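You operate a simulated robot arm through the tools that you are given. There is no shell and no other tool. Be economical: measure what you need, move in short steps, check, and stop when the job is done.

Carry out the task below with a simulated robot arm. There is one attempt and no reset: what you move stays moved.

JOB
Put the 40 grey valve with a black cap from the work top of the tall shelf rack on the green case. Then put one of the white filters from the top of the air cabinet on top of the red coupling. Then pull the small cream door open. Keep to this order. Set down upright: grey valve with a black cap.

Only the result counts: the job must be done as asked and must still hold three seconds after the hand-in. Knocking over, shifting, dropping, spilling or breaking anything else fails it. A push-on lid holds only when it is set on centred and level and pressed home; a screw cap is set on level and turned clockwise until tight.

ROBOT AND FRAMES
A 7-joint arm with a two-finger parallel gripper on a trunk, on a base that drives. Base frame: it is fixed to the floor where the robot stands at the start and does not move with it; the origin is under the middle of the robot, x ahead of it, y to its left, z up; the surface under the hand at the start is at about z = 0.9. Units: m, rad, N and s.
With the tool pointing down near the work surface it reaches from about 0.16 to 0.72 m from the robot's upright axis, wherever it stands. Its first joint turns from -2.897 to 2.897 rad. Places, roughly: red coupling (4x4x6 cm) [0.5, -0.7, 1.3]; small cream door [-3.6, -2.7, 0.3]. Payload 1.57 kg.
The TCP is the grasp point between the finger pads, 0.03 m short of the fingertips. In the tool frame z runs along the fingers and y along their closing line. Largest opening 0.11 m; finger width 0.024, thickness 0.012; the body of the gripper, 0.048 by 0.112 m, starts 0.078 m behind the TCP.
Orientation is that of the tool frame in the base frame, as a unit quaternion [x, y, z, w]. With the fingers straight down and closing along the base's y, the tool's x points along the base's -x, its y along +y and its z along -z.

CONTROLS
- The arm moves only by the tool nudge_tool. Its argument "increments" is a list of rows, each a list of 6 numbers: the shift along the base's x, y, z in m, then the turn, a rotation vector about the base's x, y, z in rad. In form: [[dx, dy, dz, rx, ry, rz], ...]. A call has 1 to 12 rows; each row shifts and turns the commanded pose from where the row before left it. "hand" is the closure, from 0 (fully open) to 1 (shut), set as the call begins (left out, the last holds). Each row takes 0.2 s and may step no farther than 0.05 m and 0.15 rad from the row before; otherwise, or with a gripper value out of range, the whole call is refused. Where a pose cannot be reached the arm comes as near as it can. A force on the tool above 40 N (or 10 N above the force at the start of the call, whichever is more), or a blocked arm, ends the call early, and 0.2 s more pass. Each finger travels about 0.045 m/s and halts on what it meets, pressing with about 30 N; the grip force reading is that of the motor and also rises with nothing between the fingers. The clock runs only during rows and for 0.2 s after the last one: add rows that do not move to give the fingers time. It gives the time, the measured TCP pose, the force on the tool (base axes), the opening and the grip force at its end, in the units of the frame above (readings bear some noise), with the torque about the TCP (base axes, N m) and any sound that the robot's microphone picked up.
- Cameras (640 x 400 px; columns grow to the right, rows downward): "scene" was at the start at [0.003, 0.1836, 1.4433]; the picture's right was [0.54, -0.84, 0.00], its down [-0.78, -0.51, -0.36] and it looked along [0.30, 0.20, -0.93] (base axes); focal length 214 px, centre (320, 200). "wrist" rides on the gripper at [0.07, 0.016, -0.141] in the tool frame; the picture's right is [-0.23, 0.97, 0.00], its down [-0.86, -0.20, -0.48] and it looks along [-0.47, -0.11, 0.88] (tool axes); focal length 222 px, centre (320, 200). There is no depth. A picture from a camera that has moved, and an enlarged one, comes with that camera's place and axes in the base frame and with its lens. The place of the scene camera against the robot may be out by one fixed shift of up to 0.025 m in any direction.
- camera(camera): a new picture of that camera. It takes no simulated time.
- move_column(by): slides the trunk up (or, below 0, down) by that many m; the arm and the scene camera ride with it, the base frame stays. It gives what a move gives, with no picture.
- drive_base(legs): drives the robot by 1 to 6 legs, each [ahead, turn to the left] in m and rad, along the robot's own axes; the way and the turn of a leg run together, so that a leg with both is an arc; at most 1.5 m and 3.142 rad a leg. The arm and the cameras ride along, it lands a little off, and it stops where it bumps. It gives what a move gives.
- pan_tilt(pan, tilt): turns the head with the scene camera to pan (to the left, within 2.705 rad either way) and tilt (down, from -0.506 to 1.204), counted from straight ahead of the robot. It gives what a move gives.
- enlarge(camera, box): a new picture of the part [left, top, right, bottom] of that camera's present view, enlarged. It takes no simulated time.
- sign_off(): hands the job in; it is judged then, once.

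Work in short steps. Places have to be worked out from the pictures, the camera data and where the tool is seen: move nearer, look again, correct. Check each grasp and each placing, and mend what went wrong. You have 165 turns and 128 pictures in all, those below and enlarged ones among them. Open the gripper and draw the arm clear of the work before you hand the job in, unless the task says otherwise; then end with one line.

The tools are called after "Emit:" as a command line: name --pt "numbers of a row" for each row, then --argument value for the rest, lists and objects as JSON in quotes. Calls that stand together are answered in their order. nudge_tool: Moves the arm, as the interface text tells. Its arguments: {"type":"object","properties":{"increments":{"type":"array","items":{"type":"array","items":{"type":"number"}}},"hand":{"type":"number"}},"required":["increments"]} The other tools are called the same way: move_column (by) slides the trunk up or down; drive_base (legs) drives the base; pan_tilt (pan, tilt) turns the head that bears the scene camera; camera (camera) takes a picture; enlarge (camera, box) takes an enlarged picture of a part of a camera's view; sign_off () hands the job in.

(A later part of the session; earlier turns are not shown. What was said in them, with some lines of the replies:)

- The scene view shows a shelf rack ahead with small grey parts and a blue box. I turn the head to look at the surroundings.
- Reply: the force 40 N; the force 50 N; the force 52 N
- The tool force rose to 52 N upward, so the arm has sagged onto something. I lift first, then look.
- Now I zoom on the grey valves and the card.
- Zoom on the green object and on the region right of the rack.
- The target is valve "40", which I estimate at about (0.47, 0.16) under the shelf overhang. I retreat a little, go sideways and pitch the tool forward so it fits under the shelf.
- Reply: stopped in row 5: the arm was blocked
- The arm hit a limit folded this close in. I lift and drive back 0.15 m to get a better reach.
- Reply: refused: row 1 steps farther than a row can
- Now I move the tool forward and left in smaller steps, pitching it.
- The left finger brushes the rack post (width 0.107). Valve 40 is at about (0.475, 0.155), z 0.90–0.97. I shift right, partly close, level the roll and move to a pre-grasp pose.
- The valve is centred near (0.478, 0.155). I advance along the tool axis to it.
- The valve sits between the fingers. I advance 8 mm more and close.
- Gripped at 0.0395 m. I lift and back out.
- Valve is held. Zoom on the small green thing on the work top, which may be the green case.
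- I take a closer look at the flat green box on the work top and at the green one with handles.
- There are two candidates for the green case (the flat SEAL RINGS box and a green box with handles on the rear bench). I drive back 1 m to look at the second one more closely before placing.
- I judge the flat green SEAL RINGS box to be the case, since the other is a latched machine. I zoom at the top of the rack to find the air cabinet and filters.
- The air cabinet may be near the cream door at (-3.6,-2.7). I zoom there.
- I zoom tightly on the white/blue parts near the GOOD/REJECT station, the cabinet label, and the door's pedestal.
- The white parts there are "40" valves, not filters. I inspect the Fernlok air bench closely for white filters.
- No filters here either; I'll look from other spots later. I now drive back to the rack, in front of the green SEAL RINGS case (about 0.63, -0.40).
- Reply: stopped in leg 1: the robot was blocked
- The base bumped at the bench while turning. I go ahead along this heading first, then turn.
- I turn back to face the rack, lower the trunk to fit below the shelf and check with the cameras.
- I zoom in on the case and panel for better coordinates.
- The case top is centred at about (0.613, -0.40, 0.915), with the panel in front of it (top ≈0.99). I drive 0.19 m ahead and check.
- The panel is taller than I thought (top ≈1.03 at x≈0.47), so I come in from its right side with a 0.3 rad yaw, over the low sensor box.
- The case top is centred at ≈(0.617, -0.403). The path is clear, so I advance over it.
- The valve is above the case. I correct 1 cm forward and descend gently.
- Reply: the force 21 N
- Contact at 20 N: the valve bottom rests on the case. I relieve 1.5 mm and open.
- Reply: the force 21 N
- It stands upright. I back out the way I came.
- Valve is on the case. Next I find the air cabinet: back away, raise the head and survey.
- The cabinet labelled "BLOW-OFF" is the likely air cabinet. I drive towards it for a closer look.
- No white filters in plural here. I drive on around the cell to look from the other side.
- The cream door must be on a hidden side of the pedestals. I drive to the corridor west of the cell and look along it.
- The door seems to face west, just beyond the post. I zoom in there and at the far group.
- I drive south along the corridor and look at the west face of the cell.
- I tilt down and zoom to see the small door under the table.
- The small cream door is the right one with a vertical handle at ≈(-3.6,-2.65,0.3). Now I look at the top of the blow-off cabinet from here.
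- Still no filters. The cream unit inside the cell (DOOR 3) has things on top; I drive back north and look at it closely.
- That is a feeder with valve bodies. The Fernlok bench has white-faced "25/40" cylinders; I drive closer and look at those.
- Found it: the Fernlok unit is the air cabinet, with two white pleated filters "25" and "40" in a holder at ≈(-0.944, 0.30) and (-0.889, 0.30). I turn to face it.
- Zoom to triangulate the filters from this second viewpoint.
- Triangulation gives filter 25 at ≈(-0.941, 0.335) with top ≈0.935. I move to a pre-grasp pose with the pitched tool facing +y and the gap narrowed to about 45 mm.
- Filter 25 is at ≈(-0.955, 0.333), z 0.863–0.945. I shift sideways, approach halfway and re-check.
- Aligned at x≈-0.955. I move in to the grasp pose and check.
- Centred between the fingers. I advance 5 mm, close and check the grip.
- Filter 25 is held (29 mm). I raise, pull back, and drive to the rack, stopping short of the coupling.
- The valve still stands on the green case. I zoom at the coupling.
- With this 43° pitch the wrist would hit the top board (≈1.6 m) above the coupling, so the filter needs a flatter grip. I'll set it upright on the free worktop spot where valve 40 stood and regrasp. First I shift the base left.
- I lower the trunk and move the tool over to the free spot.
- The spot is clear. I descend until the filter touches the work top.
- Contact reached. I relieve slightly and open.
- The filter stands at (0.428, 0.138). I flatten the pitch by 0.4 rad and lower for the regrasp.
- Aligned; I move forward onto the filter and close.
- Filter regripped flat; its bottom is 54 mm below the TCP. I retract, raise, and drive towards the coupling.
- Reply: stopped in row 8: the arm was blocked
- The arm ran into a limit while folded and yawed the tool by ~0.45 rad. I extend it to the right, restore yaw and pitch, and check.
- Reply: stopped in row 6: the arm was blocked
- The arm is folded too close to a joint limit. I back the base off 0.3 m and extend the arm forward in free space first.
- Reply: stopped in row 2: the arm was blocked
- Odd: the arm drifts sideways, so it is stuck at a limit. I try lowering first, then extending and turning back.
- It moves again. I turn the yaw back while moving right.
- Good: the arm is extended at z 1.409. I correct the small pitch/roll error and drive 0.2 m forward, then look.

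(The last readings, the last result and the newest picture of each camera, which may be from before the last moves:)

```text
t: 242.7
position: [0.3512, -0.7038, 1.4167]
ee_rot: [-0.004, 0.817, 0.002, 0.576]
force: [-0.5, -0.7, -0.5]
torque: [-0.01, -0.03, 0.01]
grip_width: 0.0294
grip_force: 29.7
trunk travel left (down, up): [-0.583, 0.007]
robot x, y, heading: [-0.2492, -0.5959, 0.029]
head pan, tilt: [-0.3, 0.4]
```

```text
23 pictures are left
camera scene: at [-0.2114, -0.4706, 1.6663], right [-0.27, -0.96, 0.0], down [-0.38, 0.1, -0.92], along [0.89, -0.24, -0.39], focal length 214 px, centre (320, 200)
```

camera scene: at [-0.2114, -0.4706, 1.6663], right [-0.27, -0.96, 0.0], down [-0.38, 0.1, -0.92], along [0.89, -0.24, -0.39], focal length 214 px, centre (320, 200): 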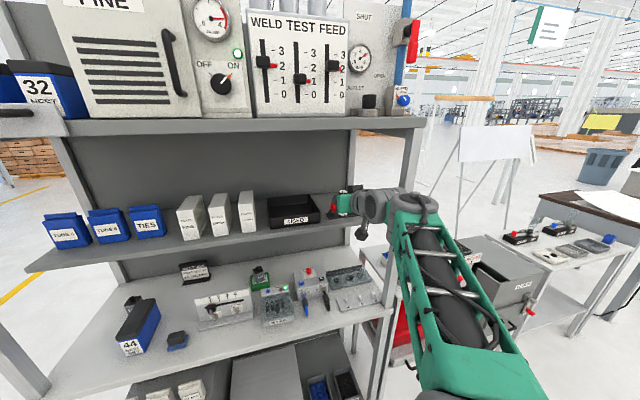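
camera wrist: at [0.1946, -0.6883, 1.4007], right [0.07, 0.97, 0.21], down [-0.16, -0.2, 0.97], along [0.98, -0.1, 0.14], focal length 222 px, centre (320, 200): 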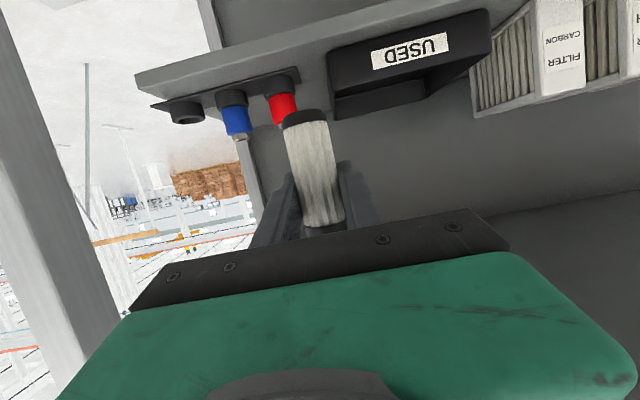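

Coupling's nut top ≈(0.55, -0.747, 1.32). I drive 0.12 m closer and shift right 4 cm, then look again with both cameras.

Emit:
drive_base --legs '[[0.12, 0]]'

Emit:
nudge_tool --pt "0 -0.022 0 0 0 0" --pt "0 -0.022 0 0 0 0" --pt "0 0 0 0 0 0"

Emit:
camera --camera "wrist"

Emit:
enlarge --camera "scene" --box '[280, 150, 440, 250]'

```text
t: 243.9
position: [0.4679, -0.6985, 1.4177]
ee_rot: [-0.006, 0.817, 0.004, 0.576]
force: [-0.2, 0.0, -0.6]
torque: [-0.01, 0.0, 0.02]
grip_width: 0.0295
grip_force: 30.0
trunk travel left (down, up): [-0.583, 0.007]
robot x, y, heading: [-0.1348, -0.5981, 0.034]
head pan, tilt: [-0.3, 0.4]
```

```text
t: 244.7
position: [0.4683, -0.7419, 1.4174]
ee_rot: [-0.006, 0.817, 0.004, 0.577]
force: [-0.3, -0.1, -1.1]
torque: [0.02, 0.05, -0.01]
grip_width: 0.0293
grip_force: 30.0
trunk travel left (down, up): [-0.583, 0.007]
robot x, y, heading: [-0.1345, -0.5923, 0.031]
head pan, tilt: [-0.3, 0.4]
```

```text
22 pictures are left
camera wrist: at [0.311, -0.7275, 1.4006], right [0.06, 0.97, 0.21], down [-0.16, -0.2, 0.97], along [0.98, -0.1, 0.14], focal length 222 px, centre (320, 200)
```

wrist: 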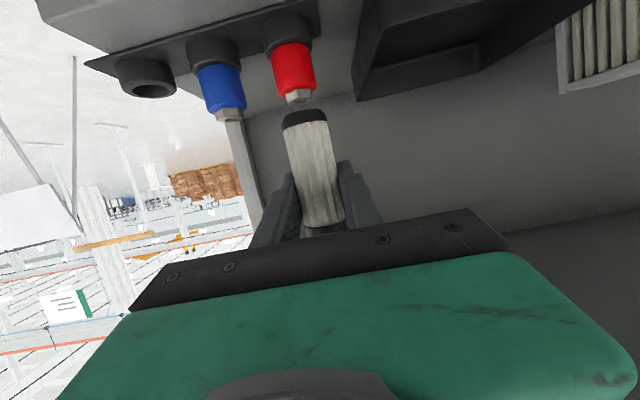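

```text
4.00 times, centred on (360, 200) of scene
camera zoom: at [-0.0953, -0.4666, 1.6663], right [-0.26, -0.96, 0.0], down [-0.38, 0.1, -0.92], along [0.89, -0.24, -0.39], focal length 858 px, centre (160, 200)
```

zoom: 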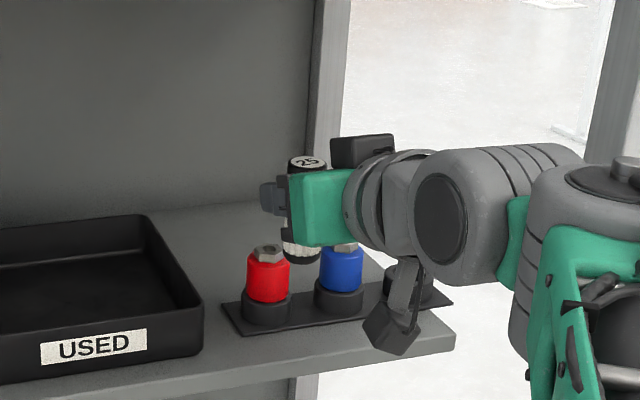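

The nut top is at about (0.555, -0.747, 1.325). I move forward over it, still about 3.5 cm above, and re-check alignment.

Emit:
nudge_tool --pt "0.04 -0.002 0 0 0 0" --pt "0.04 -0.002 0 0 0 0" --pt "0 0 -0.01 0 0 0" --pt "0 0 0 0 0 0"

Emit:
camera --camera "wrist"

Emit:
enlarge --camera "scene" --box '[300, 160, 400, 240]'

```text
t: 245.7
position: [0.5484, -0.7461, 1.4088]
ee_rot: [-0.005, 0.818, 0.004, 0.576]
force: [-0.1, 0.6, -0.3]
torque: [0.02, 0.03, 0.04]
grip_width: 0.0293
grip_force: 30.5
trunk travel left (down, up): [-0.583, 0.007]
robot x, y, heading: [-0.1371, -0.5947, 0.027]
head pan, tilt: [-0.3, 0.4]
```

```text
20 pictures are left
camera wrist: at [0.3914, -0.731, 1.3918], right [0.06, 0.97, 0.21], down [-0.16, -0.2, 0.97], along [0.98, -0.1, 0.14], focal length 222 px, centre (320, 200)
```

wrist: 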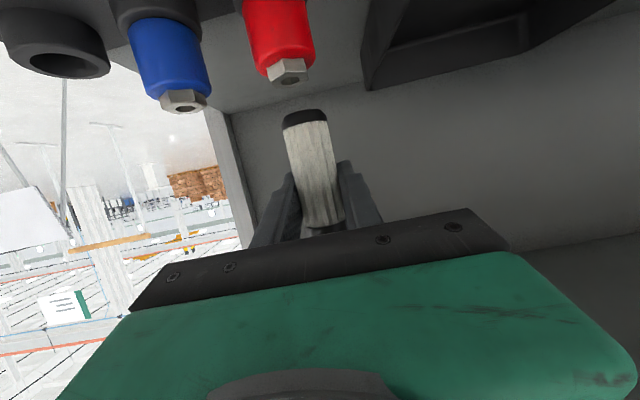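

```text
5.00 times, centred on (350, 200) of scene
camera zoom: at [-0.0952, -0.4668, 1.6663], right [-0.26, -0.96, 0.0], down [-0.38, 0.1, -0.92], along [0.89, -0.24, -0.39], focal length 1072 px, centre (170, 200)
```

zoom: 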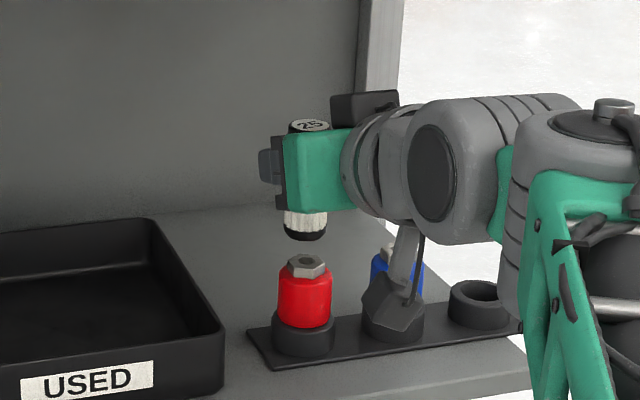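

Two wrist views put the nut top at (0.57, -0.752, 1.320). I shift 21 mm forward, 6 mm right, and lower by 2.2 cm.

Emit:
nudge_tool --pt "0.021 -0.006 0 0 0 0" --pt "0 0 -0.012 0 0 0" --pt "0 0 -0.01 0 0 0" --pt "0 0 0 0 0 0"

Emit:
camera --camera "wrist"

Emit:
enlarge --camera "scene" --box '[320, 180, 370, 220]'

```text
t: 246.7
position: [0.5677, -0.7525, 1.3877]
ee_rot: [-0.006, 0.817, 0.004, 0.577]
force: [-0.7, 0.1, -1.0]
torque: [-0.01, 0.0, -0.02]
grip_width: 0.0292
grip_force: 29.6
trunk travel left (down, up): [-0.583, 0.007]
robot x, y, heading: [-0.1345, -0.5922, 0.034]
head pan, tilt: [-0.3, 0.4]
```

```text
18 pictures are left
camera wrist: at [0.412, -0.7372, 1.3706], right [0.06, 0.97, 0.21], down [-0.16, -0.2, 0.97], along [0.98, -0.1, 0.15], focal length 222 px, centre (320, 200)
```

wrist: 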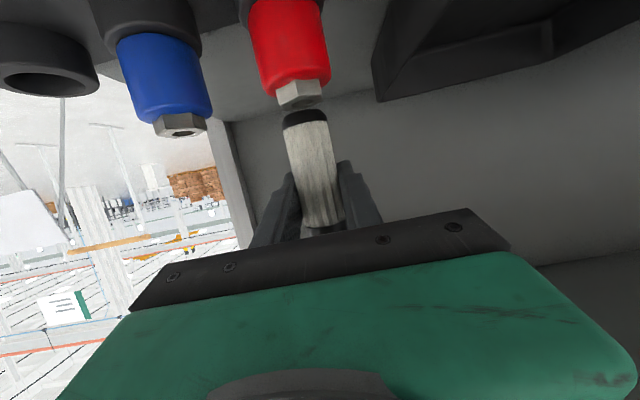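

```text
10.00 times, centred on (345, 200) of scene
camera zoom: at [-0.0951, -0.4668, 1.6663], right [-0.26, -0.96, 0.0], down [-0.38, 0.1, -0.92], along [0.89, -0.24, -0.39], focal length 2145 px, centre (70, 200)
```

zoom: 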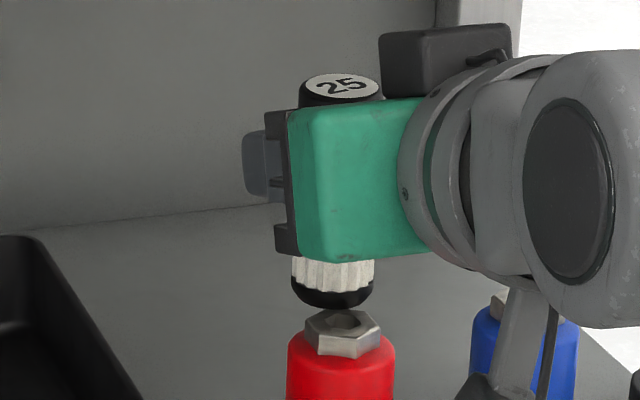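

Alignment is within a few mm in both views. I make a small correction and lower to contact.

Emit:
nudge_tool --pt "-0.003 -0.002 0 0 0 0" --pt "0 0 -0.006 0 0 0" --pt "0 0 -0.004 0 0 0" --pt "0 0 -0.003 0 0 0" --pt "0 0 0 0 0 0"

Emit:
enlarge --camera "scene" --box '[320, 180, 370, 220]'

```text
t: 247.9
position: [0.565, -0.7523, 1.3777]
ee_rot: [-0.006, 0.814, 0.002, 0.581]
force: [4.9, -2.6, 20.1]
torque: [-0.1, -0.15, 0.01]
grip_width: 0.0296
grip_force: 30.1
trunk travel left (down, up): [-0.583, 0.007]
robot x, y, heading: [-0.1351, -0.5924, 0.033]
head pan, tilt: [-0.3, 0.4]
```

```text
10.00 times, centred on (345, 200) of scene
camera zoom: at [-0.0964, -0.4667, 1.6666], right [-0.26, -0.96, 0.0], down [-0.37, 0.1, -0.92], along [0.89, -0.24, -0.39], focal length 2145 px, centre (70, 200)
```

zoom: 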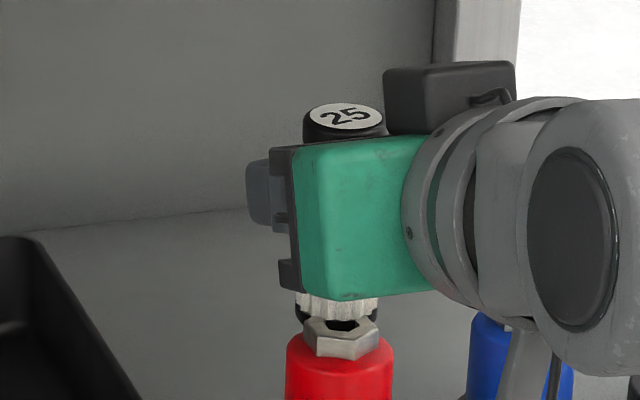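

The nut's hole is visible in front of the filter, so the filter sits too far back. I lift, move back 18 mm and look.

Emit:
nudge_tool --pt "0 0 0.012 0 0 0" --pt "-0.018 0 0.0 0 0 0" --pt "0 0 0 0 0 0"

Emit:
enlarge --camera "scene" --box '[320, 180, 370, 220]'

Emit:
enlarge --camera "wrist" --box '[240, 40, 360, 160]'

```text
t: 248.7
position: [0.5492, -0.7527, 1.38]
ee_rot: [-0.005, 0.817, 0.004, 0.576]
force: [-0.8, 0.0, -0.2]
torque: [0.03, 0.01, 0.01]
grip_width: 0.0293
grip_force: 30.1
trunk travel left (down, up): [-0.583, 0.007]
robot x, y, heading: [-0.1324, -0.5947, 0.038]
head pan, tilt: [-0.3, 0.4]
```

```text
10.00 times, centred on (345, 200) of scene
camera zoom: at [-0.0953, -0.4667, 1.6662], right [-0.26, -0.96, 0.0], down [-0.38, 0.1, -0.92], along [0.89, -0.24, -0.39], focal length 2145 px, centre (70, 200)
```

zoom: 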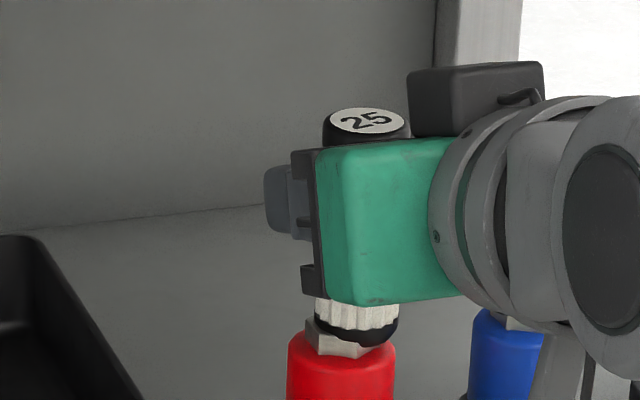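

```text
3.33 times, centred on (300, 100) of wrist
camera zoom: at [0.3924, -0.7391, 1.3645], right [0.06, 0.97, 0.22], down [-0.16, -0.2, 0.97], along [0.99, -0.09, 0.14], focal length 740 px, centre (387, 533)
```

zoom: 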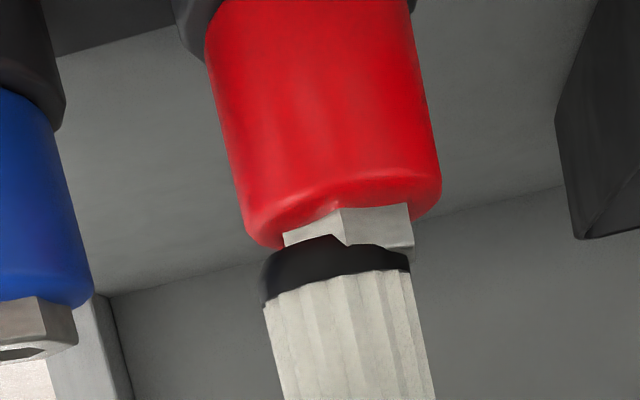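

The nut seems to be visual only (the filter passes it without force), and support is the red body. Interpolating the two views, the axis is at x≈0.558. I centre there and lower to light contact.

Emit:
nudge_tool --pt "0 0 0.006 0 0 0" --pt "0.009 0.001 0 0 0 0" --pt "0 0 0 0 0 0"

Emit:
enlarge --camera "scene" --box '[320, 180, 370, 220]'

Emit:
enlarge --camera "wrist" --box '[240, 40, 360, 160]'

```text
t: 249.5
position: [0.5585, -0.7542, 1.3901]
ee_rot: [-0.005, 0.817, 0.004, 0.577]
force: [0.1, -0.1, -0.5]
torque: [-0.04, -0.03, 0.0]
grip_width: 0.0293
grip_force: 30.2
trunk travel left (down, up): [-0.583, 0.007]
robot x, y, heading: [-0.1334, -0.5937, 0.033]
head pan, tilt: [-0.3, 0.4]
```

```text
10.00 times, centred on (345, 200) of scene
camera zoom: at [-0.0952, -0.4668, 1.6663], right [-0.26, -0.96, 0.0], down [-0.38, 0.1, -0.92], along [0.89, -0.24, -0.39], focal length 2145 px, centre (70, 200)
```

zoom: 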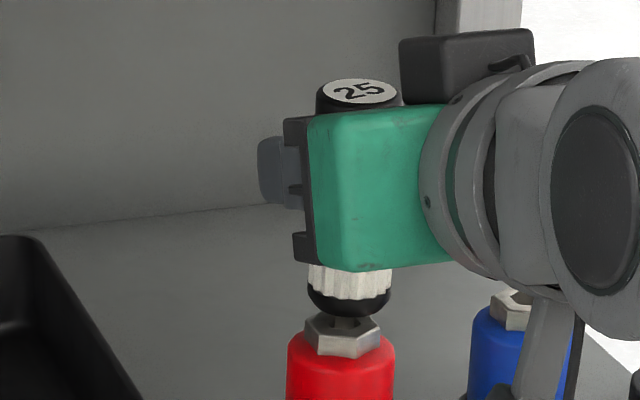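

```text
3.33 times, centred on (300, 100) of wrist
camera zoom: at [0.4007, -0.7394, 1.3724], right [0.06, 0.97, 0.21], down [-0.16, -0.2, 0.97], along [0.98, -0.1, 0.15], focal length 740 px, centre (387, 533)
```

zoom: 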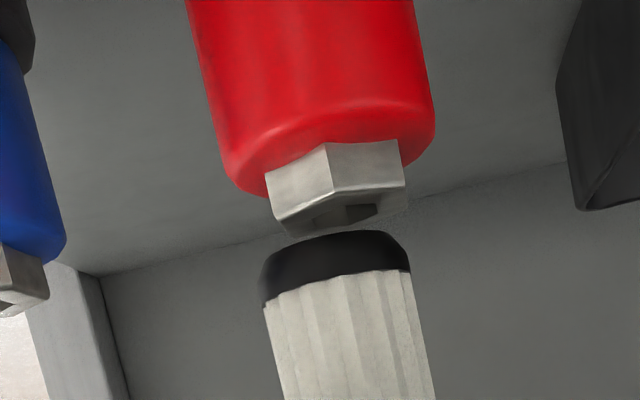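

The nut is solid with its top at TCP≈1.378. Remaining offset is ~3 mm. I correct and lower to contact.

Emit:
nudge_tool --pt "0.003 0.0025 0 0 0 0" --pt "0 0 -0.007 0 0 0" --pt "0 0 -0.004 0 0 0" --pt "0 0 -0.002 0 0 0" --pt "0 0 0 0 0 0"

Emit:
enlarge --camera "scene" --box '[320, 180, 370, 220]'

Emit:
enlarge --camera "wrist" --box '[240, 40, 360, 160]'

```text
t: 250.7
position: [0.5608, -0.7511, 1.3781]
ee_rot: [-0.005, 0.817, 0.004, 0.577]
force: [0.1, -0.3, 1.3]
torque: [0.01, -0.02, -0.01]
grip_width: 0.0294
grip_force: 30.3
trunk travel left (down, up): [-0.583, 0.007]
robot x, y, heading: [-0.1353, -0.5921, 0.031]
head pan, tilt: [-0.3, 0.4]
```

```text
10.00 times, centred on (345, 200) of scene
camera zoom: at [-0.0954, -0.4668, 1.6663], right [-0.26, -0.96, 0.0], down [-0.38, 0.1, -0.92], along [0.89, -0.24, -0.39], focal length 2145 px, centre (70, 200)
```

zoom: 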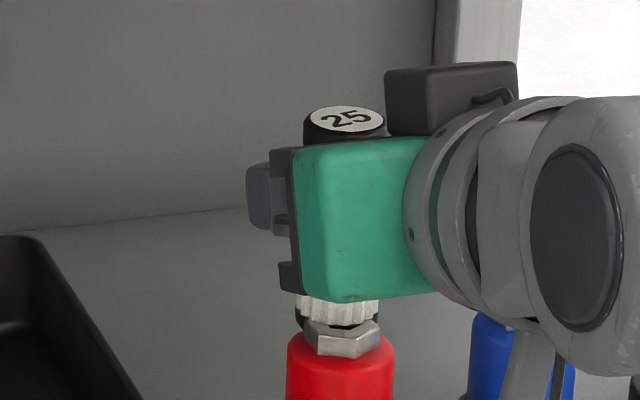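

```text
3.33 times, centred on (300, 100) of wrist
camera zoom: at [0.4041, -0.7365, 1.3607], right [0.06, 0.97, 0.21], down [-0.16, -0.2, 0.97], along [0.98, -0.1, 0.15], focal length 740 px, centre (387, 533)
```

zoom: 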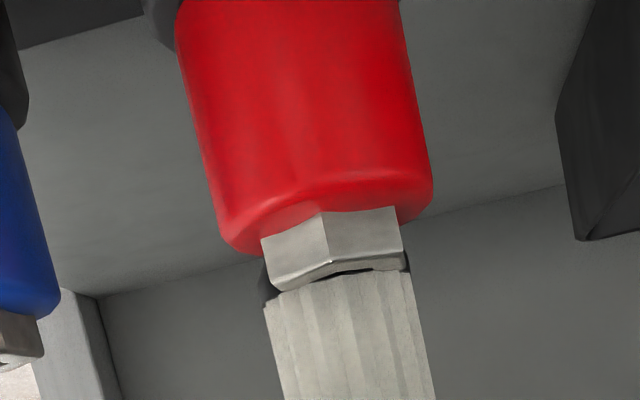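

The filter is in light contact and centred within ~2 mm over the coupling axis. I lower 1 mm more and open partially.

Emit:
nudge_tool --pt "0 0 -0.0015 0 0 0" --pt "0 0 0 0 0 0"

Emit:
nudge_tool --pt "0 0 0 0 0 0" --pt "0 0 0 0 0 0" --pt "0 0 0 0 0 0" --hand 0.5

Emit:
camera --camera "wrist"

```text
t: 251.3
position: [0.5592, -0.7509, 1.3775]
ee_rot: [-0.006, 0.816, 0.003, 0.578]
force: [3.0, -0.6, 10.2]
torque: [-0.07, -0.15, 0.0]
grip_width: 0.0296
grip_force: 29.7
trunk travel left (down, up): [-0.583, 0.007]
robot x, y, heading: [-0.1357, -0.5919, 0.036]
head pan, tilt: [-0.3, 0.4]
```

```text
t: 252.1
position: [0.5608, -0.7507, 1.3752]
ee_rot: [-0.005, 0.817, 0.003, 0.576]
force: [0.5, -0.1, 0.8]
torque: [0.0, 0.02, -0.02]
grip_width: 0.0549
grip_force: 0.2
trunk travel left (down, up): [-0.583, 0.007]
robot x, y, heading: [-0.1357, -0.591, 0.032]
head pan, tilt: [-0.3, 0.4]
```

```text
9 pictures are left
camera wrist: at [0.4037, -0.7361, 1.358], right [0.06, 0.97, 0.21], down [-0.16, -0.2, 0.97], along [0.98, -0.1, 0.14], focal length 222 px, centre (320, 200)
```

wrist: 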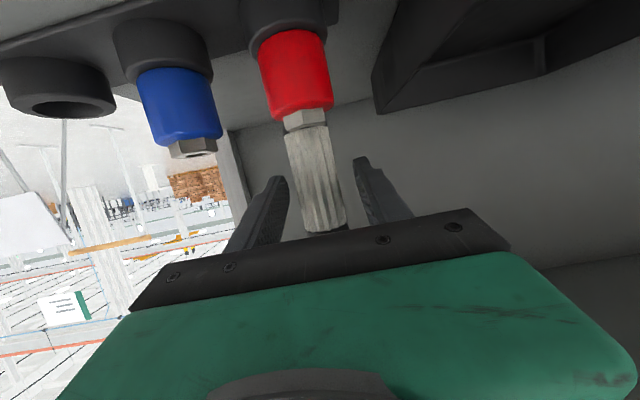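

It stands. Only 9 pictures remain. I retract straight back slowly.

Emit:
nudge_tool --pt "-0.02 0 0 0 0 0" --pt "-0.03 0 0 0 0 0" --pt "-0.04 0 0.005 0 0 0" --pt "-0.04 0.0 0.01 0 0 0" --pt "-0.03 0.005 0.01 0 0 0" --pt "0 0 0 0 0 0"

Emit:
drive_base --legs '[[-0.45, 0]]'

Emit:
enlarge --camera "scene" --box '[180, 150, 420, 300]'

```text
t: 253.5
position: [0.4014, -0.7439, 1.4026]
ee_rot: [-0.005, 0.818, 0.003, 0.576]
force: [0.6, -0.2, 0.8]
torque: [-0.02, 0.02, 0.02]
grip_width: 0.0551
grip_force: 0.1
trunk travel left (down, up): [-0.583, 0.007]
robot x, y, heading: [-0.1387, -0.5927, 0.03]
head pan, tilt: [-0.3, 0.4]
```

```text
t: 256.2
position: [-0.0523, -0.7581, 1.4038]
ee_rot: [-0.008, 0.817, 0.006, 0.577]
force: [-0.7, 0.4, 0.5]
torque: [0.01, 0.01, 0.04]
grip_width: 0.055
grip_force: 0.2
trunk travel left (down, up): [-0.583, 0.007]
robot x, y, heading: [-0.589, -0.6056, 0.045]
head pan, tilt: [-0.3, 0.4]
```

```text
2.67 times, centred on (300, 225) of scene
camera zoom: at [-0.5499, -0.4833, 1.6663], right [-0.26, -0.97, 0.0], down [-0.38, 0.1, -0.92], along [0.89, -0.24, -0.39], focal length 572 px, centre (373, 133)
```

zoom: 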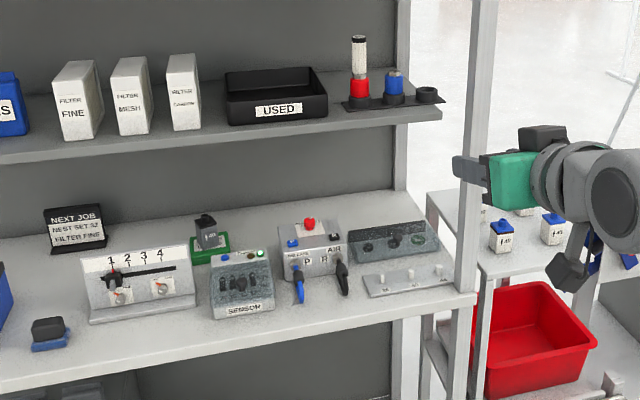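

Both placements look right: filter upright on the red coupling, valve upright on the green case. Now I drive to the cream door on the cell's west side.

Emit:
drive_base --legs '[[0, -3.09], [1.4, 0], [1.25, 0], [0.85, 0]]'

```text
t: 280.7
position: [-4.6146, -0.254, 1.404]
ee_rot: [0.817, -0.029, -0.576, -0.021]
force: [0.6, 0.4, 0.2]
torque: [-0.01, 0.05, 0.0]
grip_width: 0.055
grip_force: 0.1
trunk travel left (down, up): [-0.583, 0.007]
robot x, y, heading: [-4.0922, -0.4499, 3.091]
head pan, tilt: [-0.3, 0.4]
```

I turn left to face south and drive along the corridor.

Emit:
drive_base --legs '[[0, 1.58], [1.5, 0], [0, -0.35], [0.55, 0]]'

```text
t: 295.9
position: [-4.831, -2.8939, 1.4036]
ee_rot: [0.696, 0.428, -0.491, 0.302]
force: [0.3, -0.1, 0.3]
torque: [0.01, 0.0, -0.03]
grip_width: 0.055
grip_force: 0.2
trunk travel left (down, up): [-0.583, 0.007]
robot x, y, heading: [-4.4477, -2.4851, -2.026]
head pan, tilt: [-0.3, 0.4]
```

I turn to face the door and lower the trunk, then take a picture.

Emit:
drive_base --legs '[[0, 2.0]]'

Emit:
move_column --by -0.5

Emit:
pan_tilt --pan -0.25 --tilt 0.75

Emit:
camera --camera "scene"

```text
t: 300.9
position: [-3.9408, -2.7174, 1.4037]
ee_rot: [0.058, 0.815, -0.041, 0.575]
force: [-0.2, 1.0, -0.1]
torque: [0.01, -0.03, -0.02]
grip_width: 0.0554
grip_force: 0.1
trunk travel left (down, up): [-0.583, 0.007]
robot x, y, heading: [-4.4505, -2.4867, -0.121]
head pan, tilt: [-0.3, 0.4]
```

```text
refused: -0.5 is not a number from -0.4 to 0.4
```

```text
t: 301.7
position: [-3.9404, -2.7192, 1.4034]
ee_rot: [0.058, 0.815, -0.041, 0.575]
force: [0.2, -0.1, -0.3]
torque: [0.04, 0.0, -0.03]
grip_width: 0.055
grip_force: 0.1
trunk travel left (down, up): [-0.583, 0.007]
robot x, y, heading: [-4.4462, -2.4865, -0.123]
head pan, tilt: [-0.25, 0.75]
```

```text
7 pictures are left
camera scene: at [-4.396, -2.3575, 1.6352], right [-0.36, -0.93, 0.0], down [-0.64, 0.25, -0.73], along [0.68, -0.26, -0.68], focal length 214 px, centre (320, 200)
```

scene: 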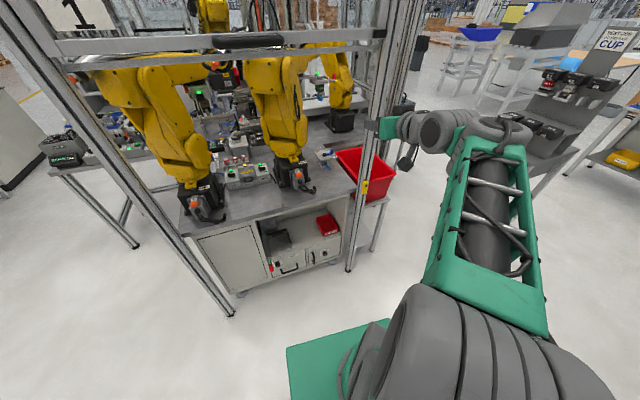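

I lower the trunk 0.4 m and zoom at the door.

Emit:
move_column --by -0.4

Emit:
pan_tilt --pan -0.15 --tilt 0.75

Emit:
enlarge --camera "scene" --box '[230, 120, 390, 240]'

```text
t: 305.5
position: [-3.9419, -2.7185, 1.0036]
ee_rot: [0.057, 0.815, -0.04, 0.576]
force: [0.5, -0.3, -0.2]
torque: [-0.01, 0.01, 0.0]
grip_width: 0.0551
grip_force: 0.1
trunk travel left (down, up): [-0.183, 0.407]
robot x, y, heading: [-4.4496, -2.487, -0.121]
head pan, tilt: [-0.25, 0.75]
```

```text
t: 306.2
position: [-3.9403, -2.718, 1.0036]
ee_rot: [0.058, 0.815, -0.041, 0.575]
force: [0.0, -0.3, -0.8]
torque: [-0.01, 0.0, 0.01]
grip_width: 0.055
grip_force: 0.0
trunk travel left (down, up): [-0.183, 0.407]
robot x, y, heading: [-4.4505, -2.4906, -0.119]
head pan, tilt: [-0.15, 0.75]
```

```text
3.33 times, centred on (310, 180) of scene
camera zoom: at [-4.3935, -2.3497, 1.2352], right [-0.27, -0.96, 0.0], down [-0.66, 0.18, -0.73], along [0.7, -0.2, -0.68], focal length 715 px, centre (353, 267)
```

zoom: 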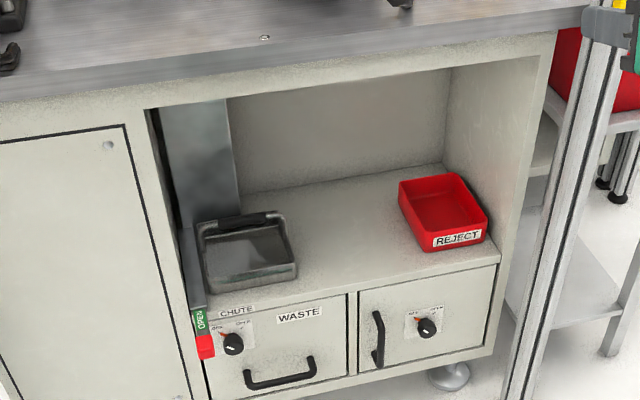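

A knob with labels sits on the small door; I zoom to read it.

Emit:
enlarge --camera "scene" --box '[320, 204, 360, 229]'

```text
16.00 times, centred on (340, 216) of scene
camera zoom: at [-4.3935, -2.3497, 1.2352], right [-0.27, -0.96, 0.0], down [-0.66, 0.18, -0.73], along [0.7, -0.2, -0.68], focal length 3432 px, centre (0, -64)
```

zoom: 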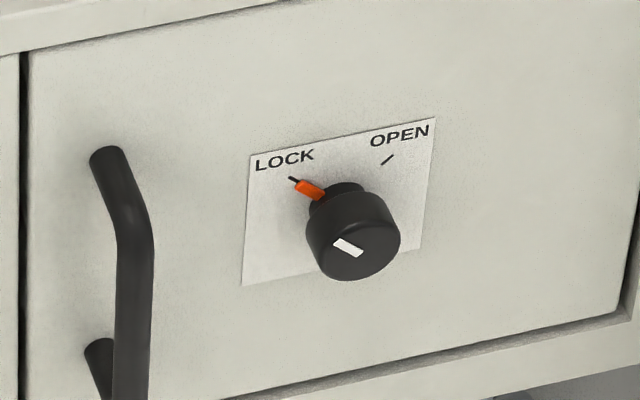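

The knob is at LOCK, so it must be turned clockwise about 90° to OPEN before pulling. The knob is at ≈(-3.59,-2.715,0.27). I square up the base, move closer, lower the trunk and level the tool.

Emit:
drive_base --legs '[[0, 0.12], [0.12, 0]]'

Emit:
move_column --by -0.18

Emit:
nudge_tool --pt "0 0 -0.045 0 -0.1 0" --pt "0 0 -0.045 0 -0.1 0" --pt "0 0 -0.045 0 -0.1 0" --pt "0 0 -0.045 0 -0.04 0" --pt "0 0 -0.045 0 0 0" --pt "0 0 -0.045 0 0 0" --pt "0 0 -0.045 0 0 0" --pt "0 0 -0.045 0 0 0" --pt "0 0 -0.045 0 0 0" --pt "0 0 0 0 0 0"

```text
t: 308.0
position: [-3.7954, -2.6548, 1.0036]
ee_rot: [0.008, 0.817, -0.006, 0.576]
force: [0.1, -0.3, 0.7]
torque: [-0.01, -0.01, -0.04]
grip_width: 0.0552
grip_force: 0.0
trunk travel left (down, up): [-0.183, 0.407]
robot x, y, heading: [-4.326, -2.4841, 0.001]
head pan, tilt: [-0.15, 0.75]
```

```text
t: 310.0
position: [-3.7963, -2.6545, 0.825]
ee_rot: [0.008, 0.817, -0.005, 0.576]
force: [-0.5, 0.0, -0.4]
torque: [0.04, -0.04, -0.01]
grip_width: 0.0549
grip_force: 0.0
trunk travel left (down, up): [-0.003, 0.587]
robot x, y, heading: [-4.3259, -2.4845, 0.003]
head pan, tilt: [-0.15, 0.75]
```

```text
t: 312.2
position: [-3.7961, -2.655, 0.4187]
ee_rot: [0.009, 0.707, -0.005, 0.707]
force: [1.2, -0.5, -0.2]
torque: [0.02, -0.02, 0.03]
grip_width: 0.0547
grip_force: 0.0
trunk travel left (down, up): [-0.003, 0.587]
robot x, y, heading: [-4.3301, -2.4871, -0.002]
head pan, tilt: [-0.15, 0.75]
```

The arm reaches well. I move down and right towards the knob line and take a wrist picture.

Emit:
nudge_tool --pt "0 -0.02 -0.04 0 0 0" --pt "0 -0.02 -0.04 0 0 0" --pt "0 -0.02 -0.04 0 0 0" --pt "0 0 -0.025 0 0 0" --pt "0 0 0 0 0 0"

Emit:
camera --camera "wrist"

```text
t: 313.4
position: [-3.7969, -2.717, 0.2899]
ee_rot: [0.005, 0.704, -0.01, 0.71]
force: [-0.3, 1.4, 1.0]
torque: [0.0, -0.01, 0.02]
grip_width: 0.0552
grip_force: 0.1
trunk travel left (down, up): [-0.003, 0.587]
robot x, y, heading: [-4.3275, -2.491, 0.001]
head pan, tilt: [-0.15, 0.75]
```

```text
4 pictures are left
camera wrist: at [-3.9376, -2.697, 0.2201], right [0.02, 0.98, 0.22], down [-0.49, -0.18, 0.85], along [0.87, -0.12, 0.47], focal length 222 px, centre (320, 200)
```

wrist: 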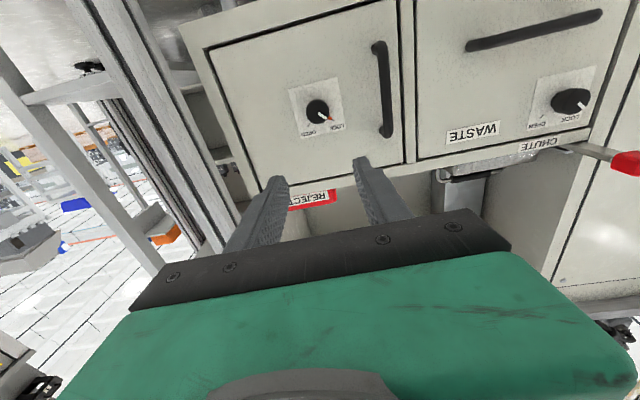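

The knob is at ≈(-3.58,-2.717,0.258) and the handle at y≈-2.625, z 0.205–0.30. I lower onto the knob axis and pre-roll the hand by -0.75 rad.

Emit:
nudge_tool --pt "0.02 0 -0.008 -0.15 0 0" --pt "0.02 0 -0.008 -0.15 0 0" --pt "0.02 0 -0.004 -0.15 0 0" --pt "0.02 0 0 -0.15 0 0" --pt "0.01 0 0 -0.15 0 0" --pt "0 0 0 0 0 0" --pt "0 0 0 0 0 0"

```text
t: 315.0
position: [-3.7048, -2.7145, 0.2546]
ee_rot: [-0.251, 0.657, -0.263, 0.661]
force: [0.9, 0.3, 0.2]
torque: [0.0, 0.01, 0.0]
grip_width: 0.0549
grip_force: 0.0
trunk travel left (down, up): [-0.003, 0.587]
robot x, y, heading: [-4.3254, -2.4848, -0.001]
head pan, tilt: [-0.15, 0.75]
```

Aligned on the axis. I advance until the fingertips meet the door face.

Emit:
nudge_tool --pt "0.02 -0.002 0.003 0 0 0" --pt "0.02 0 0 0 0 0" --pt "0.02 0 0 0 0 0" --pt "0.01 0 0 0 0 0" --pt "0.01 0 0 0 0 0" --pt "0.008 0 0 0 0 0" --pt "0.008 0 0 0 0 0" --pt "0.006 0 0 0 0 0" --pt "0.006 0 0 0 0 0" --pt "0 0 0 0 0 0"

```text
t: 317.0
position: [-3.6006, -2.7154, 0.2549]
ee_rot: [-0.248, 0.658, -0.258, 0.663]
force: [-15.5, 3.8, 8.6]
torque: [0.31, 0.01, 0.51]
grip_width: 0.0509
grip_force: 0.0
trunk travel left (down, up): [-0.003, 0.587]
robot x, y, heading: [-4.3276, -2.4875, -0.001]
head pan, tilt: [-0.15, 0.75]
stopped in row 9: the force on the tool passed its limit at 59 N (the readings are from after the stop); the commanded pose is now the measured one
```

Contact at x=-3.601. I back off 4 mm and check with a zoomed wrist picture.

Emit:
nudge_tool --pt "-0.004 0 0 0 0 0" --pt "0 0 0 0 0 0"

Emit:
enlarge --camera "wrist" --box '[200, 60, 440, 260]'

```text
t: 317.6
position: [-3.6048, -2.7162, 0.2533]
ee_rot: [-0.248, 0.659, -0.26, 0.661]
force: [0.6, 0.1, 1.0]
torque: [0.01, -0.04, 0.04]
grip_width: 0.0549
grip_force: 0.2
trunk travel left (down, up): [-0.003, 0.587]
robot x, y, heading: [-4.331, -2.4866, -0.002]
head pan, tilt: [-0.15, 0.75]
```

```text
2.00 times, centred on (320, 160) of wrist
camera zoom: at [-3.7462, -2.7477, 0.1903], right [0.02, 0.88, -0.48], down [-0.48, 0.43, 0.76], along [0.88, 0.22, 0.43], focal length 444 px, centre (320, 280)
```

zoom: 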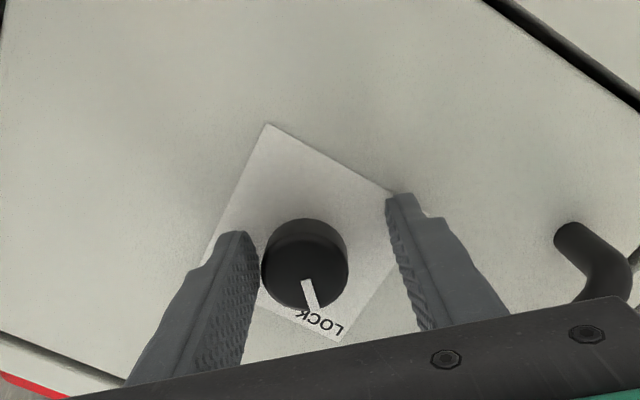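

The knob is between the fingertips, 6 mm off-centre. I correct and close.

Emit:
nudge_tool --pt "0.001 -0.0053 0.003 0 0 0" --pt "0 0 0 0 0 0"

Emit:
nudge_tool --pt "0 0 0 0 0 0" --pt "0 0 0 0 0 0" --pt "0 0 0 0 0 0" --hand 1

```text
t: 318.2
position: [-3.6062, -2.7198, 0.2561]
ee_rot: [-0.247, 0.659, -0.259, 0.662]
force: [-0.4, -0.5, 0.2]
torque: [0.0, 0.01, -0.01]
grip_width: 0.0548
grip_force: 0.1
trunk travel left (down, up): [-0.003, 0.587]
robot x, y, heading: [-4.3304, -2.4873, -0.002]
head pan, tilt: [-0.15, 0.75]
```

```text
t: 319.0
position: [-3.6058, -2.7216, 0.2562]
ee_rot: [-0.248, 0.658, -0.26, 0.662]
force: [-0.2, -5.7, 2.6]
torque: [0.04, 0.29, 0.38]
grip_width: 0.0332
grip_force: 28.1
trunk travel left (down, up): [-0.003, 0.587]
robot x, y, heading: [-4.3285, -2.4864, -0.004]
head pan, tilt: [-0.15, 0.75]
```

Knob gripped (33 mm). I turn it clockwise (positive about +x) by about 1.6 rad.

Emit:
nudge_tool --pt "0 0 0 0.145 0 0" --pt "0 0 0 0.145 0 0" --pt "0 0 0 0.145 0 0" --pt "0 0 0 0.145 0 0" --pt "0 0 0 0.145 0 0" --pt "0 0 0 0.145 0 0" --pt "0 0 0 0.145 0 0" --pt "0 0 0 0.145 0 0" --pt "0 0 0 0.145 0 0" --pt "0 0 0 0.145 0 0" --pt "0 0 0 0.145 0 0" --pt "0 0 0 0 0 0"

```text
t: 320.5
position: [-3.6053, -2.7165, 0.2543]
ee_rot: [0.06, 0.707, 0.058, 0.702]
force: [-4.2, 3.8, 5.1]
torque: [-0.02, 0.01, 1.08]
grip_width: 0.0328
grip_force: 41.1
trunk travel left (down, up): [-0.003, 0.587]
robot x, y, heading: [-4.3291, -2.4887, 0.006]
head pan, tilt: [-0.15, 0.75]
stopped in row 7: the force on the tool passed its limit at 42 N (the readings are from after the stop); the commanded pose is now the measured one
```

About 0.9 rad turned so far, stopped by lateral force. I continue with the remaining turn.

Emit:
nudge_tool --pt "0 0 0 0.1 0 0" --pt "0 0 0 0.1 0 0" --pt "0 0 0 0.1 0 0" --pt "0 0 0 0.1 0 0" --pt "0 0 0 0.1 0 0" --pt "0 0 0 0.1 0 0" --pt "0 0 0 0.1 0 0" --pt "0 0 0 0 0 0"

```text
t: 321.9
position: [-3.6055, -2.7131, 0.2573]
ee_rot: [0.255, 0.662, 0.257, 0.657]
force: [-17.4, 5.6, 12.4]
torque: [-0.07, 0.24, 0.78]
grip_width: 0.0325
grip_force: 40.8
trunk travel left (down, up): [-0.003, 0.587]
robot x, y, heading: [-4.3296, -2.4877, 0.011]
head pan, tilt: [-0.15, 0.75]
stopped in row 6: the force on the tool passed its limit at 42 N (the readings are from after the stop); the commanded pose is now the measured one
```

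Total turn ≈1.5 rad. I turn the last bit, release, back off and check the pointer.

Emit:
nudge_tool --pt "0 0 0 0.06 0 0" --pt "0 0 0 0.06 0 0" --pt "0 0 0 0 0 0"

Emit:
nudge_tool --pt "0 0 0 0 0 0" --pt "0 0 0 0 0 0" --pt "0 0 0 0 0 0" --hand 0.45

Emit:
nudge_tool --pt "-0.02 0 0 0 0 0" --pt "-0.03 0 0 -0.15 0 0" --pt "-0.03 0 0 -0.15 0 0" --pt "-0.02 0 0 -0.15 0 0" --pt "0 0 0 -0.15 0 0" --pt "0 0 0 -0.15 0 0" --pt "0 0 0 -0.07 0 0" --pt "0 0 0 0 0 0"

Emit:
camera --camera "wrist"

```text
t: 322.7
position: [-3.604, -2.7113, 0.2575]
ee_rot: [0.294, 0.645, 0.298, 0.64]
force: [-21.8, 12.7, 18.5]
torque: [-0.8, -0.71, 0.05]
grip_width: 0.0334
grip_force: 40.9
trunk travel left (down, up): [-0.003, 0.587]
robot x, y, heading: [-4.3307, -2.4866, 0.009]
head pan, tilt: [-0.15, 0.75]
```

```text
t: 323.5
position: [-3.6046, -2.7131, 0.2556]
ee_rot: [0.294, 0.646, 0.297, 0.639]
force: [-0.1, 1.6, 0.3]
torque: [0.0, 0.02, 0.01]
grip_width: 0.0605
grip_force: 0.1
trunk travel left (down, up): [-0.003, 0.587]
robot x, y, heading: [-4.3276, -2.4838, 0.007]
head pan, tilt: [-0.15, 0.75]
```

```text
t: 325.3
position: [-3.7046, -2.7121, 0.2547]
ee_rot: [0.015, 0.711, 0.014, 0.703]
force: [-0.1, 0.1, -0.3]
torque: [0.01, 0.0, -0.03]
grip_width: 0.0604
grip_force: 0.1
trunk travel left (down, up): [-0.003, 0.587]
robot x, y, heading: [-4.3297, -2.4826, 0.007]
head pan, tilt: [-0.15, 0.75]
```

```text
2 pictures are left
camera wrist: at [-3.8472, -2.6925, 0.1886], right [0.0, 0.96, 0.27], down [-0.47, -0.23, 0.85], along [0.88, -0.13, 0.45], focal length 222 px, centre (320, 200)
```

wrist: 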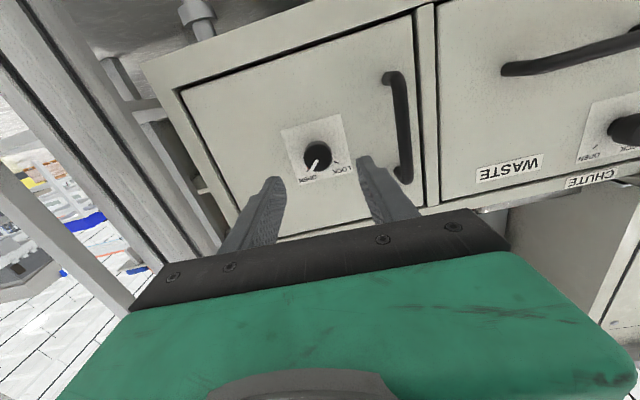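

The pointer is now at OPEN. The handle bar is at y≈-2.622, z≈0.257. I shift over and advance around it, then close.

Emit:
nudge_tool --pt "0 0.045 0 0 0 0" --pt "0 0.045 0.001 0 0 0" --pt "0.03 0 0 0 0 0" --pt "0.03 0 0 0 0 0" --pt "0.02 0 0 0 0 0" --pt "0.012 0 0 0 0 0" --pt "0 0 0 0 0 0"

Emit:
nudge_tool --pt "0 0 0 0 0 0" --pt "0 0 0 0 0 0" --pt "0 0 0 0 0 0" --pt "0 0 0 0 0 0" --hand 1

```text
t: 326.9
position: [-3.6122, -2.6215, 0.2572]
ee_rot: [0.014, 0.71, 0.013, 0.704]
force: [0.1, 0.1, -0.5]
torque: [-0.01, 0.0, 0.02]
grip_width: 0.0607
grip_force: 0.1
trunk travel left (down, up): [-0.003, 0.587]
robot x, y, heading: [-4.3298, -2.4882, 0.007]
head pan, tilt: [-0.15, 0.75]
```

```text
t: 327.9
position: [-3.6131, -2.6237, 0.2567]
ee_rot: [0.016, 0.711, 0.013, 0.703]
force: [0.7, -3.0, -1.2]
torque: [-0.56, -0.05, 0.0]
grip_width: 0.0147
grip_force: 25.2
trunk travel left (down, up): [-0.003, 0.587]
robot x, y, heading: [-4.3268, -2.4822, 0.009]
head pan, tilt: [-0.15, 0.75]
```

The handle is gripped (15 mm). The hinge is at y≈-2.85, so I pull along the arc, turning the hand with the door.

Emit:
nudge_tool --pt "-0.027 -0.007 0 0 0 0.12" --pt "-0.0259 -0.0102 0 0 0 0.12" --pt "-0.0245 -0.0133 0 0 0 0.12" --pt "0 0 0 0 0 0"

```text
t: 328.9
position: [-3.6886, -2.6517, 0.2567]
ee_rot: [-0.113, 0.701, 0.141, 0.69]
force: [-2.0, 3.9, 8.3]
torque: [-0.42, -1.03, 0.02]
grip_width: 0.0145
grip_force: 29.8
trunk travel left (down, up): [-0.003, 0.587]
robot x, y, heading: [-4.3299, -2.4905, 0.01]
head pan, tilt: [-0.15, 0.75]
```

The door swings freely (low forces, grip intact). I continue along the arc.

Emit:
nudge_tool --pt "-0.0228 -0.0161 0 0 0 0.12" --pt "-0.0206 -0.0186 0 0 0 0.12" --pt "-0.0183 -0.0211 0 0 0 0.12" --pt "-0.0157 -0.023 0 0 0 0.12" --pt "0 0 0 0 0 0"

```text
t: 330.1
position: [-3.6974, -2.6602, 0.2632]
ee_rot: [-0.218, 0.706, 0.221, 0.636]
force: [13.8, -20.6, -21.6]
torque: [-0.68, -0.24, -0.11]
grip_width: 0.0147
grip_force: 30.2
out of reach, approached as far as the arm can: row 2, 3, 4
trunk travel left (down, up): [-0.003, 0.587]
robot x, y, heading: [-4.3277, -2.4833, 0.002]
head pan, tilt: [-0.15, 0.75]
```

The arm reached a joint limit at about 0.4 rad door angle. I continue the pull with the base: back and slightly right, letting the round bar turn in the fingers.

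Emit:
drive_base --legs '[[-0.045, -0.08]]'

```text
t: 331.0
position: [-3.7425, -2.697, 0.2653]
ee_rot: [-0.2, 0.711, 0.2, 0.644]
force: [1.3, -1.3, -4.0]
torque: [-0.52, -0.66, 0.04]
grip_width: 0.0142
grip_force: 30.4
trunk travel left (down, up): [-0.003, 0.587]
robot x, y, heading: [-4.3546, -2.4838, -0.054]
head pan, tilt: [-0.15, 0.75]
stopped in leg 1: the force on the tool passed its limit at 49 N (the readings are from after the stop); the commanded pose is now the measured one
```

That worked: the door is at about 0.65 rad. I continue in another short arc.

Emit:
drive_base --legs '[[-0.018, -0.09]]'

```text
t: 331.9
position: [-3.7804, -2.7507, 0.2656]
ee_rot: [-0.166, 0.721, 0.168, 0.652]
force: [22.2, -10.4, -6.5]
torque: [-0.73, -0.29, 0.02]
grip_width: 0.0143
grip_force: 30.0
trunk travel left (down, up): [-0.003, 0.587]
robot x, y, heading: [-4.3785, -2.4834, -0.14]
head pan, tilt: [-0.15, 0.75]
```

Door ≈0.95 rad. One more arc, relieving the x pull.

Emit:
drive_base --legs '[[0.02, -0.1]]'

```text
t: 332.9
position: [-3.7916, -2.8121, 0.266]
ee_rot: [-0.131, 0.727, 0.136, 0.66]
force: [-31.9, 3.5, -5.8]
torque: [-0.81, -0.33, -0.48]
grip_width: 0.014
grip_force: 30.5
trunk travel left (down, up): [-0.003, 0.587]
robot x, y, heading: [-4.3608, -2.4887, -0.241]
head pan, tilt: [-0.15, 0.75]
```

Door ≈1.2 rad open. I release gently and slide the hand straight back along its axis.

Emit:
nudge_tool --pt "0 0 0 0 0 0" --pt "0 0 0 0 0 0" --hand 0.7

Emit:
nudge_tool --pt "-0.018 -0.007 0 0 0 0" --pt "-0.018 -0.007 0 0 0 0" --pt "-0.018 -0.007 0 0 0 0" --pt "0 0 0 0 0 0"

```text
t: 333.4
position: [-3.791, -2.8102, 0.2637]
ee_rot: [-0.131, 0.727, 0.139, 0.659]
force: [0.4, 1.2, -0.4]
torque: [-0.02, -0.03, -0.14]
grip_width: 0.034
grip_force: 1.1
trunk travel left (down, up): [-0.003, 0.587]
robot x, y, heading: [-4.3618, -2.488, -0.236]
head pan, tilt: [-0.15, 0.75]
```

```text
t: 334.4
position: [-3.7982, -2.8247, 0.2587]
ee_rot: [-0.13, 0.728, 0.135, 0.659]
force: [-1.5, -0.9, 0.5]
torque: [-0.01, 0.0, 0.01]
grip_width: 0.0334
grip_force: 0.1
out of reach, approached as far as the arm can: row 1, 2, 3
trunk travel left (down, up): [-0.003, 0.587]
robot x, y, heading: [-4.3583, -2.4892, -0.238]
head pan, tilt: [-0.15, 0.75]
```

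The arm can't fold further here, so I back the base with a small right turn to follow the tool axis.

Emit:
drive_base --legs '[[-0.045, -0.055]]'

```text
t: 335.4
position: [-3.8598, -2.8428, 0.2584]
ee_rot: [-0.111, 0.731, 0.118, 0.663]
force: [0.1, 0.2, 0.2]
torque: [-0.05, 0.0, 0.02]
grip_width: 0.0329
grip_force: 0.1
trunk travel left (down, up): [-0.003, 0.587]
robot x, y, heading: [-4.4035, -2.4736, -0.298]
head pan, tilt: [-0.15, 0.75]
```

Hand is clear of the bar. I back away further and take a scene picture to check the door.

Emit:
drive_base --legs '[[-0.12, -0.06], [-0.1, 0]]'

Emit:
pan_tilt --pan 0.15 --tilt 0.5

Emit:
camera --camera "scene"

```text
t: 337.3
position: [-4.0926, -2.8021, 0.2593]
ee_rot: [-0.088, 0.734, 0.097, 0.666]
force: [-0.4, 0.2, 0.3]
torque: [0.03, 0.02, 0.0]
grip_width: 0.0328
grip_force: 0.1
trunk travel left (down, up): [-0.003, 0.587]
robot x, y, heading: [-4.6133, -2.4033, -0.357]
head pan, tilt: [-0.15, 0.75]
```

```text
t: 338.1
position: [-4.0921, -2.8024, 0.2584]
ee_rot: [-0.088, 0.735, 0.097, 0.666]
force: [-0.2, -1.1, 0.0]
torque: [0.0, 0.01, 0.03]
grip_width: 0.0328
grip_force: 0.1
trunk travel left (down, up): [-0.003, 0.587]
robot x, y, heading: [-4.611, -2.404, -0.352]
head pan, tilt: [0.15, 0.499]
```

```text
1 pictures are left
camera scene: at [-4.5077, -2.257, 1.0771], right [-0.21, -0.98, 0.0], down [-0.47, 0.1, -0.88], along [0.86, -0.18, -0.48], focal length 214 px, centre (320, 200)
```

scene: 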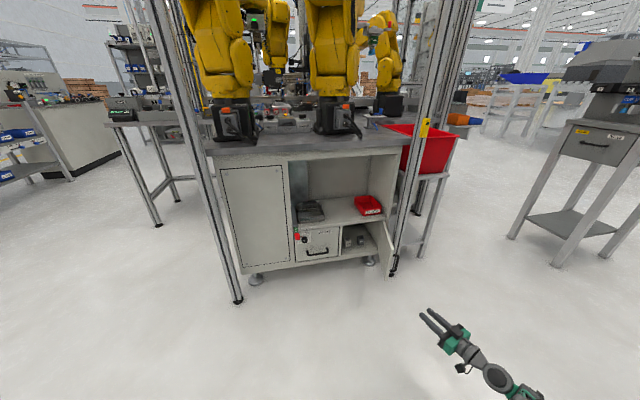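

The door stands wide open and nothing else moved. I open the gripper with the arm clear, then hand in.

Emit:
nudge_tool --pt "0 0 0.02 0 0 0" --pt "0 0 0.03 0 0 0" --pt "0 0 0 0 0 0" --pt "0 0 0 0 0 0" --hand 0

Emit:
sign_off

```text
t: 339.1
position: [-4.0903, -2.8009, 0.3067]
ee_rot: [-0.089, 0.734, 0.098, 0.666]
force: [-0.1, 0.1, 0.0]
torque: [0.01, 0.01, 0.01]
grip_width: 0.1102
grip_force: 0.0
trunk travel left (down, up): [-0.003, 0.587]
robot x, y, heading: [-4.6127, -2.4008, -0.358]
head pan, tilt: [0.15, 0.499]
```

```text
The job is handed in.
```

Handed in, all three steps in order: valve 40 upright on the flat green "SEAL RINGS" box, which I took to be the green case; white filter 25 standing on the red coupling; small cream door unlocked and pulled wide open.
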